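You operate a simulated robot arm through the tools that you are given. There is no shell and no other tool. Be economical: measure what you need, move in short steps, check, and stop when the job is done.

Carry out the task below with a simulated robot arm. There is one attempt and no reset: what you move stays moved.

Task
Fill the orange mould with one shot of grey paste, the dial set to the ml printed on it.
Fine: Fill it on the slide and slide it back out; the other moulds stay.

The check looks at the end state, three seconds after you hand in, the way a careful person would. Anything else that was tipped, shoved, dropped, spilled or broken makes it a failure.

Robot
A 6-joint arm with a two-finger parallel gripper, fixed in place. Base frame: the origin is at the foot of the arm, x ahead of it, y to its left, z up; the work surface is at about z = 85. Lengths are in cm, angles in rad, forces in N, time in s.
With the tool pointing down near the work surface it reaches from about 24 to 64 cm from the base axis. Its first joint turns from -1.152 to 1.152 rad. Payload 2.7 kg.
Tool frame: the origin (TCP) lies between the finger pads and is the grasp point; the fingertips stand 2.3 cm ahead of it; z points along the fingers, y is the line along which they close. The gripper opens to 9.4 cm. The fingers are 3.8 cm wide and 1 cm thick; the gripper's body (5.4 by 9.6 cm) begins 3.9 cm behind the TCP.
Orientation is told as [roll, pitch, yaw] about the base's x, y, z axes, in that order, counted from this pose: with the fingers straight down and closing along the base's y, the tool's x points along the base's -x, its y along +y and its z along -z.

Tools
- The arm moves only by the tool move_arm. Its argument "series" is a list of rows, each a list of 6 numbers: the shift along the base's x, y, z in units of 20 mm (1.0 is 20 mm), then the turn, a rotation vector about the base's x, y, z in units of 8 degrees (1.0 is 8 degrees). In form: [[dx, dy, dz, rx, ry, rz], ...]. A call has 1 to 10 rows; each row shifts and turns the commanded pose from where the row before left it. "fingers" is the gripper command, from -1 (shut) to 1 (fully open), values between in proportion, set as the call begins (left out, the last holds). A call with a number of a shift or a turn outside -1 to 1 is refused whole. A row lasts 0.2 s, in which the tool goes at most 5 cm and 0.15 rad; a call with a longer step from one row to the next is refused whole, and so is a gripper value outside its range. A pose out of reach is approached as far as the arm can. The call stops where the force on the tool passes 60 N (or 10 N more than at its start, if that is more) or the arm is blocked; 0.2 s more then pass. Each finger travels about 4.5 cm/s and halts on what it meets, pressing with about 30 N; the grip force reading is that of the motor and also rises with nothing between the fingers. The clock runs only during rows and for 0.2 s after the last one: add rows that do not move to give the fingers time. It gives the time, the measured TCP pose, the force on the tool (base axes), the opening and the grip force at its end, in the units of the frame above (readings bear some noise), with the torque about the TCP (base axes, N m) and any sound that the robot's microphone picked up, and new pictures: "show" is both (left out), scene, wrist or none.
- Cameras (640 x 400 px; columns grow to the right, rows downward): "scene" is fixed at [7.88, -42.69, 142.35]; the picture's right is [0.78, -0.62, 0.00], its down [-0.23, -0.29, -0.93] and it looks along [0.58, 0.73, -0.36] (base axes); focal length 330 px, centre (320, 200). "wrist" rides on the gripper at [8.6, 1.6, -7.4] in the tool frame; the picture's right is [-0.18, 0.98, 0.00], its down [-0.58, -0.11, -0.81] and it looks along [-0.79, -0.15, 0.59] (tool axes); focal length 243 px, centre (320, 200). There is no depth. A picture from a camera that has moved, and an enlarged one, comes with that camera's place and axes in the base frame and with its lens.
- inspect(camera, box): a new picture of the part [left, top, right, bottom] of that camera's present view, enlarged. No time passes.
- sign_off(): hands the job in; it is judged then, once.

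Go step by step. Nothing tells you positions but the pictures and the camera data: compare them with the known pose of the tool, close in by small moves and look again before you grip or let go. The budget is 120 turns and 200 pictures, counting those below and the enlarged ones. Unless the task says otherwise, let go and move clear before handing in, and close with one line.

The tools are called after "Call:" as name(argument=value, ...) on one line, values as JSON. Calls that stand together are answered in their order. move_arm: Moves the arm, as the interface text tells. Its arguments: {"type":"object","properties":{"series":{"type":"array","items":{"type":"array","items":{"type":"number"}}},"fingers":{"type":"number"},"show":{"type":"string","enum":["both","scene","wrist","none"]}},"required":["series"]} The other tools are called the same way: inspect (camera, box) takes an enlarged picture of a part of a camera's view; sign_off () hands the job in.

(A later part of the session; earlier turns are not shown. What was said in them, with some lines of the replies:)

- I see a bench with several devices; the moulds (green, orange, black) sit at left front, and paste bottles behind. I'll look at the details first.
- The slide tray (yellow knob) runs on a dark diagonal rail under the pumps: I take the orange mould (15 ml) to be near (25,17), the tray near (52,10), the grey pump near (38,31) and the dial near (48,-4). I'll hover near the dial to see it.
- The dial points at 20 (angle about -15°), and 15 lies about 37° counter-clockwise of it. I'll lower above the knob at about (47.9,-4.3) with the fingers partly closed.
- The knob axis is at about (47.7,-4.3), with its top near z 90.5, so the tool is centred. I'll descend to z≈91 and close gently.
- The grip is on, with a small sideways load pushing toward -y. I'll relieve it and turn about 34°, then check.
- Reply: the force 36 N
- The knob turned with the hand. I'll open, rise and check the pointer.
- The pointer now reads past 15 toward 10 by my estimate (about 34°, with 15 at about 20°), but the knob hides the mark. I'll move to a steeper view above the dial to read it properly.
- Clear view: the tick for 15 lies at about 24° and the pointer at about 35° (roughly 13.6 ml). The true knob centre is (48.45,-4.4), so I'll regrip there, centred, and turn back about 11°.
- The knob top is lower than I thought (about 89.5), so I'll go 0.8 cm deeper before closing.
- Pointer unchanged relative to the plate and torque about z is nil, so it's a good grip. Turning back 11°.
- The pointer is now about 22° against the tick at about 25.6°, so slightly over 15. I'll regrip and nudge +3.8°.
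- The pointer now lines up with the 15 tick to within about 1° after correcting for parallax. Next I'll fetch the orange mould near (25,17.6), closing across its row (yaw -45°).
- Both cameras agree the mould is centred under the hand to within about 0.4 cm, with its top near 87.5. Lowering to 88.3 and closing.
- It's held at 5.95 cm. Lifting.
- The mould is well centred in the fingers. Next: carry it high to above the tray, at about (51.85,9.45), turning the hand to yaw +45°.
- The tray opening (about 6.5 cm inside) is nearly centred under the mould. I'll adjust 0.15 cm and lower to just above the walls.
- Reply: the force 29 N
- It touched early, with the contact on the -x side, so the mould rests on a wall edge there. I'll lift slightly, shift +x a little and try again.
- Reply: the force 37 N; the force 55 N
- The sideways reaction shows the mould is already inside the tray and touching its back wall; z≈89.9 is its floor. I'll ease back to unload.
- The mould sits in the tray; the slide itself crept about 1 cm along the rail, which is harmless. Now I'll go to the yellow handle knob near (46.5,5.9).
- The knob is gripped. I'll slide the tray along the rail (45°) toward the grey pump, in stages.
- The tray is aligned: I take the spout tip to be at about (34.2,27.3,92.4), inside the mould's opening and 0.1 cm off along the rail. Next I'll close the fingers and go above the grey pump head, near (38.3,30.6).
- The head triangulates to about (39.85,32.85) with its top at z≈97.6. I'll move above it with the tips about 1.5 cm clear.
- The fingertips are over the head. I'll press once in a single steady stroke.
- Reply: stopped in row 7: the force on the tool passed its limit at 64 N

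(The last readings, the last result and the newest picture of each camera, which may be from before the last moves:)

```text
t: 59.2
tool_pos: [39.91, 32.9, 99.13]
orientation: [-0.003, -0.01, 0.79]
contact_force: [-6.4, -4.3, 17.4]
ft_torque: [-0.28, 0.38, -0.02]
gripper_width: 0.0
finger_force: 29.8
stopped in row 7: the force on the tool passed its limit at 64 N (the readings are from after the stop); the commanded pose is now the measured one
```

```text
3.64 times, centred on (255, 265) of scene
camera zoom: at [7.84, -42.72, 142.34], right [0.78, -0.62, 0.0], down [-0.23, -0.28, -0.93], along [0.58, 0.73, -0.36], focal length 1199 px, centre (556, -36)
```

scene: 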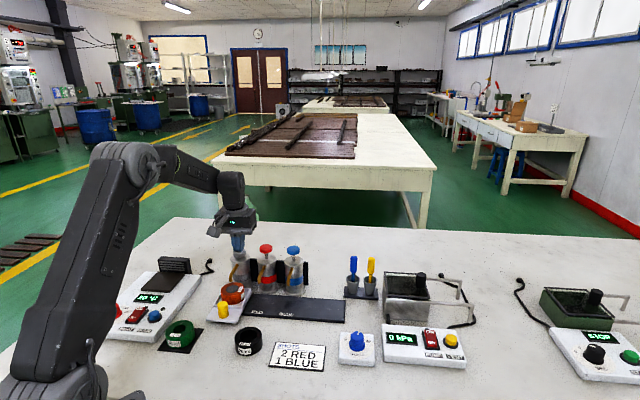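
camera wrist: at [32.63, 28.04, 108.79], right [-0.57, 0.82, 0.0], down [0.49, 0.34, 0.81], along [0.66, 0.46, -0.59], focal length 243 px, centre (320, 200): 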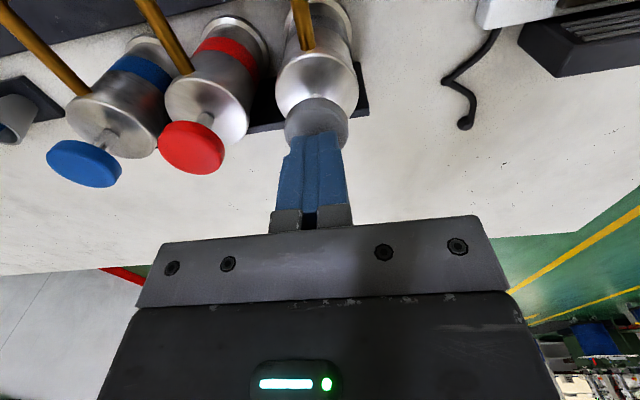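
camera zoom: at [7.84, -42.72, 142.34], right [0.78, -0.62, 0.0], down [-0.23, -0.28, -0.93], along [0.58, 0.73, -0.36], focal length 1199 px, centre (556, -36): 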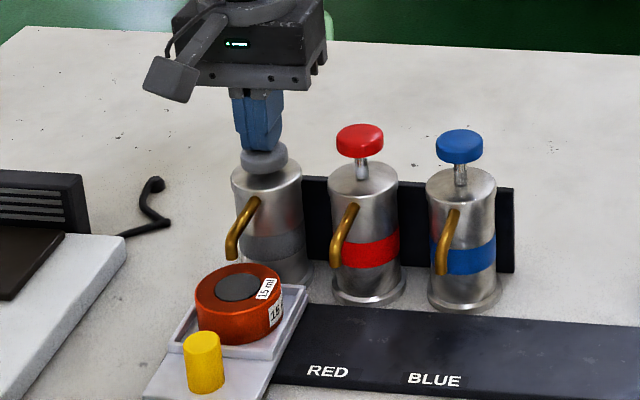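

The pump bottomed and grey paste filled the mould. Now I'll rise straight up and return to the handle.

Call:
move_arm(series=[[0, 0, 0.5, 0, 0, 0], [0, 0, 1, 0, 0, 0], [0, 0, 1, 0, 0, 0], [0, 0, 1, 0, 0, 0], [0, 0, 1, 0, 0, 0], [-0.8, -0.8, 0, 0, 0, 0], [-0.8, -0.8, 0, 0, 0, 0], [-0.8, -0.8, 0, 0, 0, 0], [-0.8, -0.8, 0, 0, 0, 0], [-0.8, -0.8, 0, 0, 0, 0]], show="none")

Call:
move_arm(series=[[-0.5, -0.5, 0, 0, 0, 0], [-0.4, -0.4, -1, 0, 0, 0], [0, 0, -1, 0, 0, 0], [0, 0, -1, 0, 0, 0], [0, 0, 0, 0, 0, 0]], fingers=0.2, show="both")

Call:
inspect(camera="scene", box=[200, 210, 310, 320])

Call:
inspect(camera="wrist", box=[200, 0, 440, 200])

```text
t: 61.5
tool_pos: [31.93, 24.86, 107.84]
orientation: [-0.003, -0.009, 0.79]
contact_force: [-0.1, 0.2, 0.4]
ft_torque: [0.0, -0.01, 0.0]
gripper_width: 0.01
finger_force: 30.0
```

```text
t: 62.6
tool_pos: [30.0, 23.1, 101.85]
orientation: [-0.003, -0.009, 0.791]
contact_force: [-0.6, -0.9, -0.2]
ft_torque: [0.02, -0.01, -0.01]
gripper_width: 5.64
finger_force: 0.0
camera wrist: at [22.79, 18.16, 109.12], right [-0.57, 0.82, 0.0], down [0.48, 0.33, 0.81], along [0.67, 0.46, -0.58], focal length 243 px, centre (320, 200)
```

scene: 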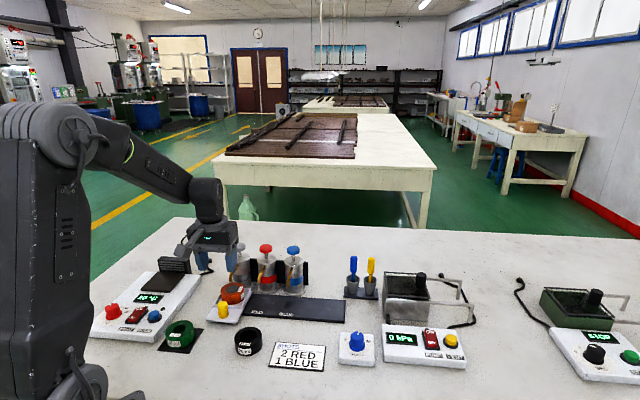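
wrist: 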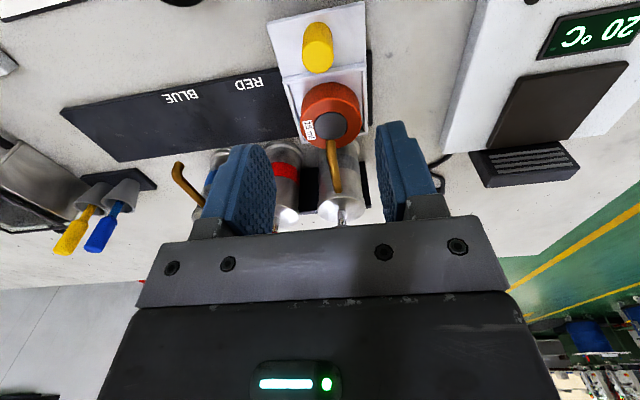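

```text
3.64 times, centred on (255, 265) of scene
camera zoom: at [7.88, -42.69, 142.35], right [0.78, -0.62, 0.0], down [-0.23, -0.29, -0.93], along [0.58, 0.73, -0.36], focal length 1199 px, centre (556, -36)
```

zoom: 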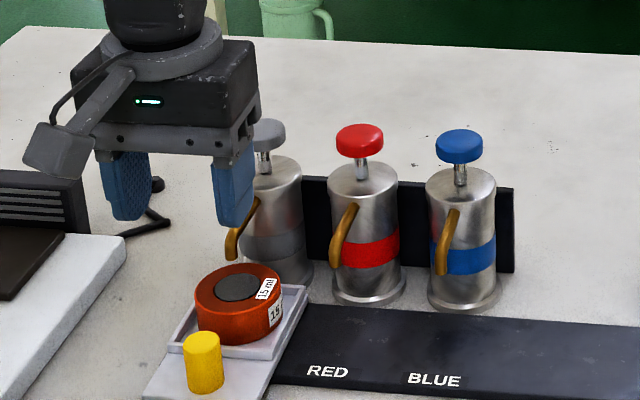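

```text
2.00 times, centred on (320, 100) of wrist
camera zoom: at [22.79, 18.16, 109.12], right [-0.57, 0.82, 0.0], down [0.48, 0.33, 0.81], along [0.67, 0.46, -0.58], focal length 485 px, centre (320, 400)
```

zoom: 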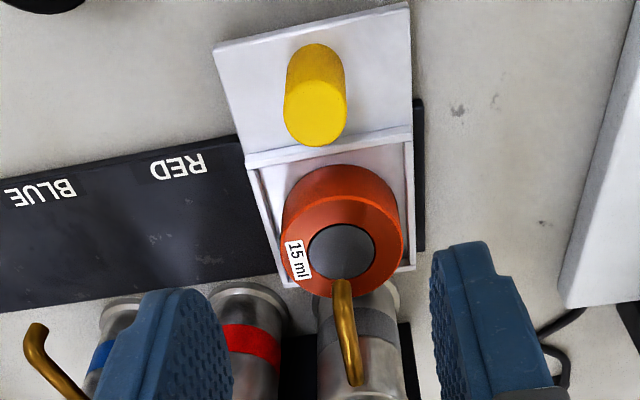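

Call:
move_arm(series=[[-0.12, -0.29, 0, 0, 0.06, 0], [0, 0, -1, 0, 0, 0], [0, 0, -1, 0, 0, 0], [0, 0, -1, 0, 0, 0], [0, 0, 0, 0, 0, 0]], show="wrist")

Call:
inspect(camera="wrist", box=[200, 0, 440, 200])

```text
t: 63.9
tool_pos: [29.91, 22.75, 95.89]
orientation: [0.004, -0.002, 0.79]
contact_force: [-0.6, 0.2, -0.1]
ft_torque: [0.01, 0.04, -0.03]
gripper_width: 5.65
finger_force: 0.0
camera wrist: at [22.66, 17.68, 103.17], right [-0.57, 0.82, 0.0], down [0.49, 0.33, 0.81], along [0.66, 0.46, -0.59], focal length 243 px, centre (320, 200)
```

wrist: 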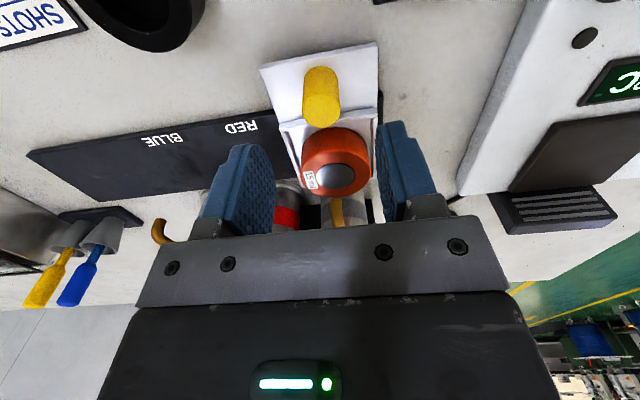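

```text
2.00 times, centred on (320, 100) of wrist
camera zoom: at [22.66, 17.68, 103.17], right [-0.57, 0.82, 0.0], down [0.49, 0.33, 0.81], along [0.66, 0.46, -0.59], focal length 485 px, centre (320, 400)
```

zoom: 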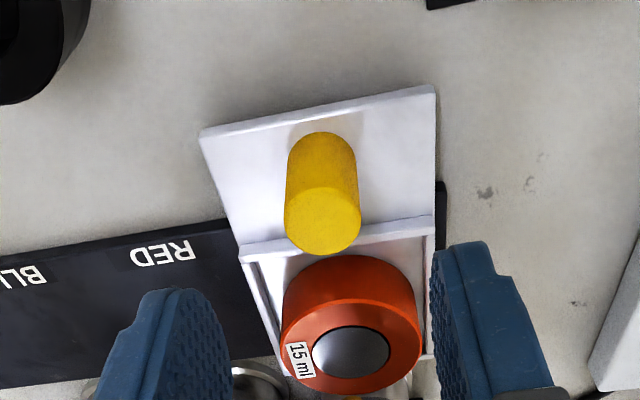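

Call:
move_arm(series=[[-0.05, -0.08, -1, 0, 0, 0], [0, 0, -1, 0, 0, 0], [0, 0, -1, 0, 0, 0], [0, 0, 0, 0, 0, 0]], show="none")

Call:
move_arm(series=[[0, 0, 0, 0, 0, 0], [0, 0, 0, 0, 0, 0], [0, 0, 0, 0, 0, 0], [0, 0, 0, 0, 0, 0]], fingers=-0.6, show="wrist")

```text
t: 64.8
tool_pos: [29.68, 22.32, 89.84]
orientation: [0.002, -0.004, 0.791]
contact_force: [0.0, -1.0, 0.7]
ft_torque: [-0.03, 0.0, -0.01]
gripper_width: 5.63
finger_force: 0.1
```

```text
t: 65.8
tool_pos: [29.78, 22.42, 89.82]
orientation: [0.003, -0.005, 0.791]
contact_force: [-2.1, 1.7, -1.9]
ft_torque: [-0.35, -0.61, 0.02]
gripper_width: 2.33
finger_force: 44.7
camera wrist: at [22.54, 17.45, 97.19], right [-0.57, 0.82, 0.0], down [0.49, 0.33, 0.81], along [0.66, 0.46, -0.59], focal length 243 px, centre (320, 200)
```

wrist: 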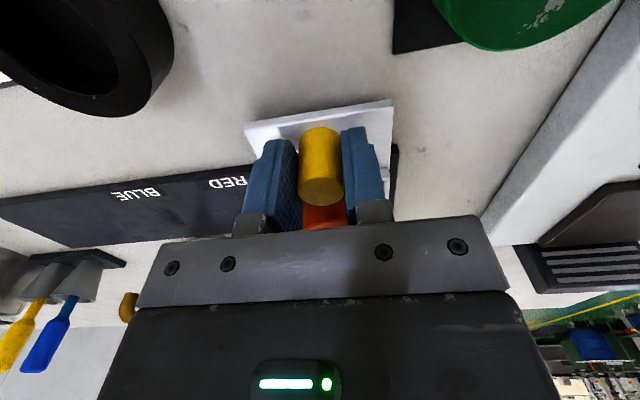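

Gripped. Sliding back out along the rail to its starting position.

Call:
move_arm(series=[[0.25, -0.25, 0, 0, 0, 0], [0.45, -0.45, 0, 0, 0, 0], [0.55, -0.55, 0, 0, 0, 0], [0.55, -0.55, 0, 0, 0, 0], [0.55, -0.55, 0, 0, 0, 0], [0.55, -0.55, 0, 0, 0, 0], [0.55, -0.55, 0, 0, 0, 0], [0.55, -0.55, 0, 0, 0, 0], [0.55, -0.55, 0, 0, 0, 0], [0.4, -0.4, 0, 0, 0, 0]], show="scene")

Call:
move_arm(series=[[0.3, -0.3, 0, 0, 0, 0], [0.5, -0.5, 0, 0, 0, 0], [0.55, -0.55, 0, 0, 0, 0], [0.55, -0.55, 0, 0, 0, 0], [0.55, -0.55, 0, 0, 0, 0], [0.5, -0.5, 0, 0, 0, 0], [0.35, -0.35, 0, 0, 0, 0], [0.2, -0.2, 0, 0, 0, 0], [0, 0, 0, 0, 0, 0]], show="both")

Call:
inspect(camera="scene", box=[300, 260, 370, 340])

```text
t: 68.0
tool_pos: [39.5, 12.62, 89.8]
orientation: [0.003, -0.004, 0.792]
contact_force: [-2.1, -2.7, -9.2]
ft_torque: [-1.22, -0.03, -0.11]
gripper_width: 2.37
finger_force: 45.0
```

scene: 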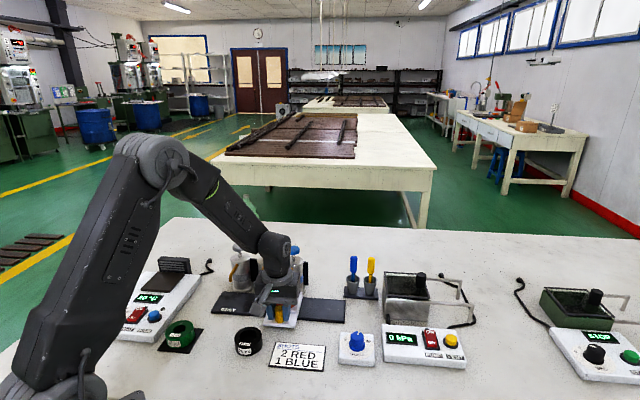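

```text
t: 70.0
tool_pos: [46.58, 5.62, 89.85]
orientation: [0.004, -0.005, 0.79]
contact_force: [6.4, 7.2, -15.0]
ft_torque: [-1.09, 0.23, 0.06]
gripper_width: 2.38
finger_force: 45.2
camera wrist: at [39.37, 0.62, 97.2], right [-0.57, 0.82, 0.0], down [0.49, 0.33, 0.81], along [0.66, 0.46, -0.59], focal length 243 px, centre (320, 200)
```

scene: 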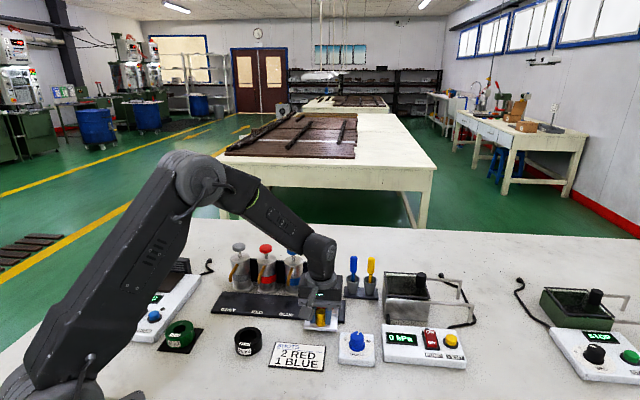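
wrist: 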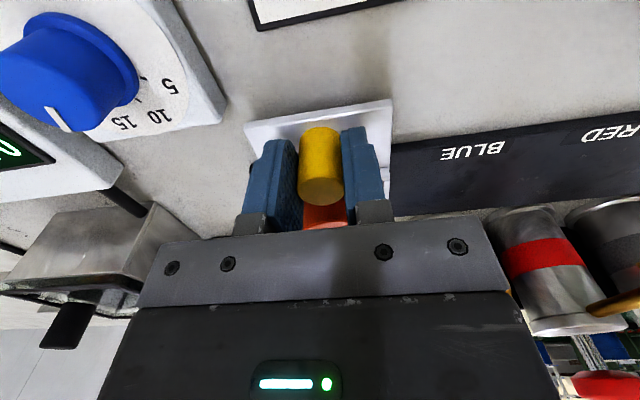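

```text
5.00 times, centred on (335, 300) of scene
camera zoom: at [7.92, -42.67, 142.35], right [0.78, -0.62, 0.0], down [-0.23, -0.29, -0.93], along [0.58, 0.73, -0.36], focal length 1649 px, centre (245, -300)
```

zoom: 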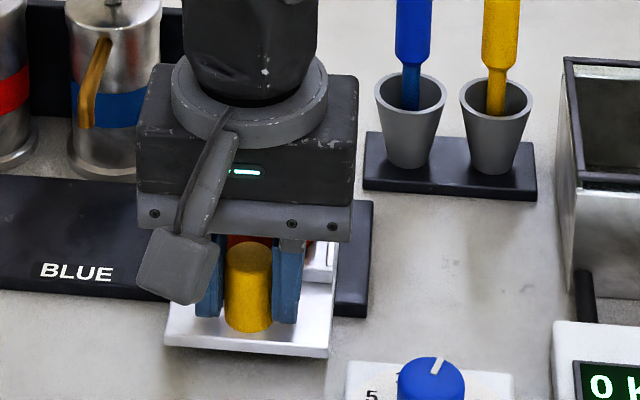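

About 1.1 cm short of the starting spot; finishing the slide.

Call:
move_arm(series=[[0.2, -0.2, 0, 0, 0, 0], [0.2, -0.2, 0, 0, 0, 0], [0, 0, 0, 0, 0, 0], [0, 0, 0, 0, 0, 0]], show="none")

Call:
inspect(camera="scene", box=[300, 260, 370, 340])

```text
t: 71.0
tool_pos: [47.25, 4.79, 89.74]
orientation: [0.005, -0.003, 0.791]
contact_force: [-12.8, 14.5, -0.1]
ft_torque: [0.58, -1.1, -0.02]
gripper_width: 2.38
finger_force: 44.6
```

```text
5.00 times, centred on (335, 300) of scene
camera zoom: at [7.84, -42.66, 142.36], right [0.78, -0.62, 0.0], down [-0.23, -0.29, -0.93], along [0.58, 0.73, -0.36], focal length 1649 px, centre (245, -300)
```

zoom: 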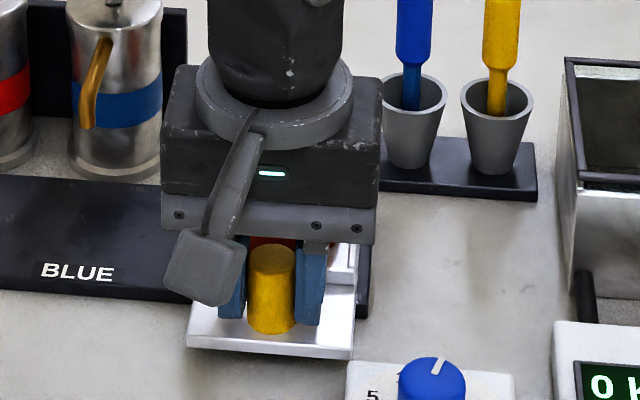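

The slide is back at its end stop. I'll relax, open and back off.

Call:
move_arm(series=[[-0.06, 0.06, 0, 0, 0, 0], [0, 0, 0, 0, 0, 0]], show="none")

Call:
move_arm(series=[[0, 0, 0, 0, 0, 0], [0, 0, 0, 0, 0, 0], [0, 0, 0, 0, 0, 0], [0, 0, 0.5, 0, 0, 0], [0, 0, 1, 0, 0, 0], [0, 0, 1, 0, 0, 0], [-0.5, -0.3, 1, 0, 0, 0], [-0.6, -0.3, 1, 0, 0, 0], [-0.6, -0.3, 1, 0, 0, 0], [-0.6, -0.3, 1, 0, 0, 0]], fingers=0.1, show="both")

Call:
inspect(camera="scene", box=[200, 230, 400, 370])

Call:
inspect(camera="scene", box=[300, 260, 370, 340])

```text
t: 71.7
tool_pos: [47.34, 5.06, 89.79]
orientation: [0.002, -0.004, 0.791]
contact_force: [-2.0, 11.3, -1.7]
ft_torque: [-1.24, 0.41, -0.18]
gripper_width: 2.39
finger_force: 44.8
```

```text
t: 73.8
tool_pos: [42.73, 2.67, 102.98]
orientation: [0.002, -0.005, 0.791]
contact_force: [-0.1, 0.1, -0.7]
ft_torque: [-0.01, -0.01, -0.01]
gripper_width: 5.15
finger_force: 0.0
camera wrist: at [35.59, -2.38, 110.24], right [-0.57, 0.82, 0.0], down [0.49, 0.33, 0.81], along [0.66, 0.46, -0.59], focal length 243 px, centre (320, 200)
```

scene: 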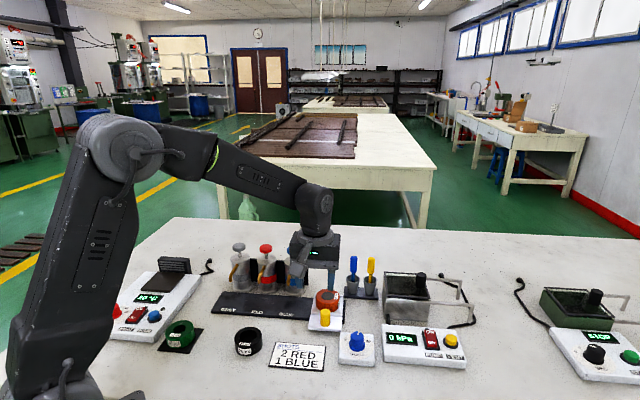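
wrist: 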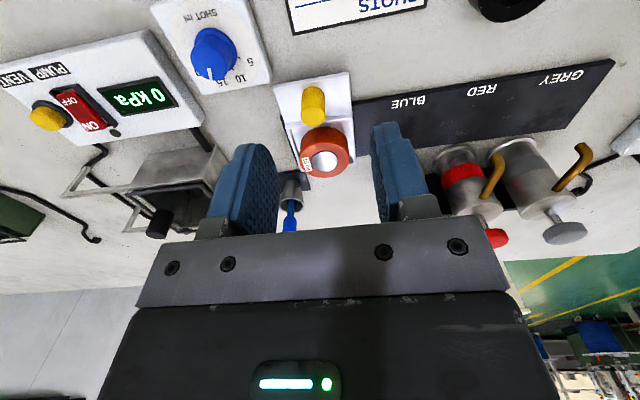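

```text
2.86 times, centred on (300, 300) of scene
camera zoom: at [7.88, -42.69, 142.35], right [0.78, -0.62, 0.0], down [-0.23, -0.29, -0.93], along [0.58, 0.73, -0.36], focal length 942 px, centre (377, -86)
```

zoom: 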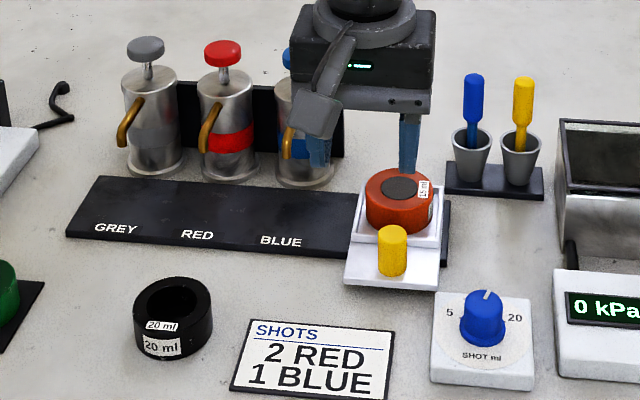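

```text
5.00 times, centred on (335, 300) of scene
camera zoom: at [7.88, -42.69, 142.35], right [0.78, -0.62, 0.0], down [-0.23, -0.29, -0.93], along [0.58, 0.73, -0.36], focal length 1649 px, centre (245, -300)
```

zoom: 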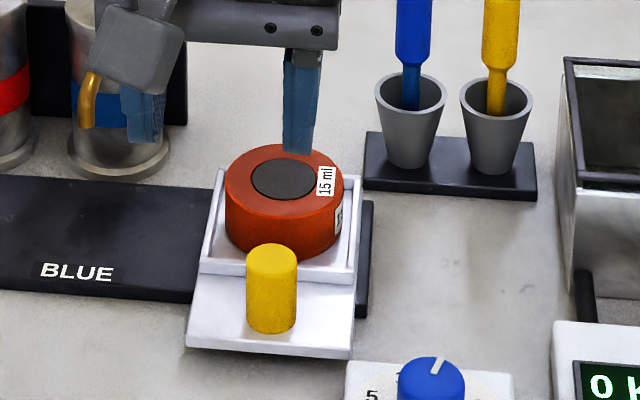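

The mould is full of grey paste and level, the slide is back out, the dial is on 15 and nothing else has moved. The hand is clear, so I'm handing in.

Call:
sign_off()

```text
The job is handed in.
```

The orange mould holds one shot of grey paste with the dial set to 15 ml; it sits on the slide, which is back out at its end stop, and the other moulds were not touched.
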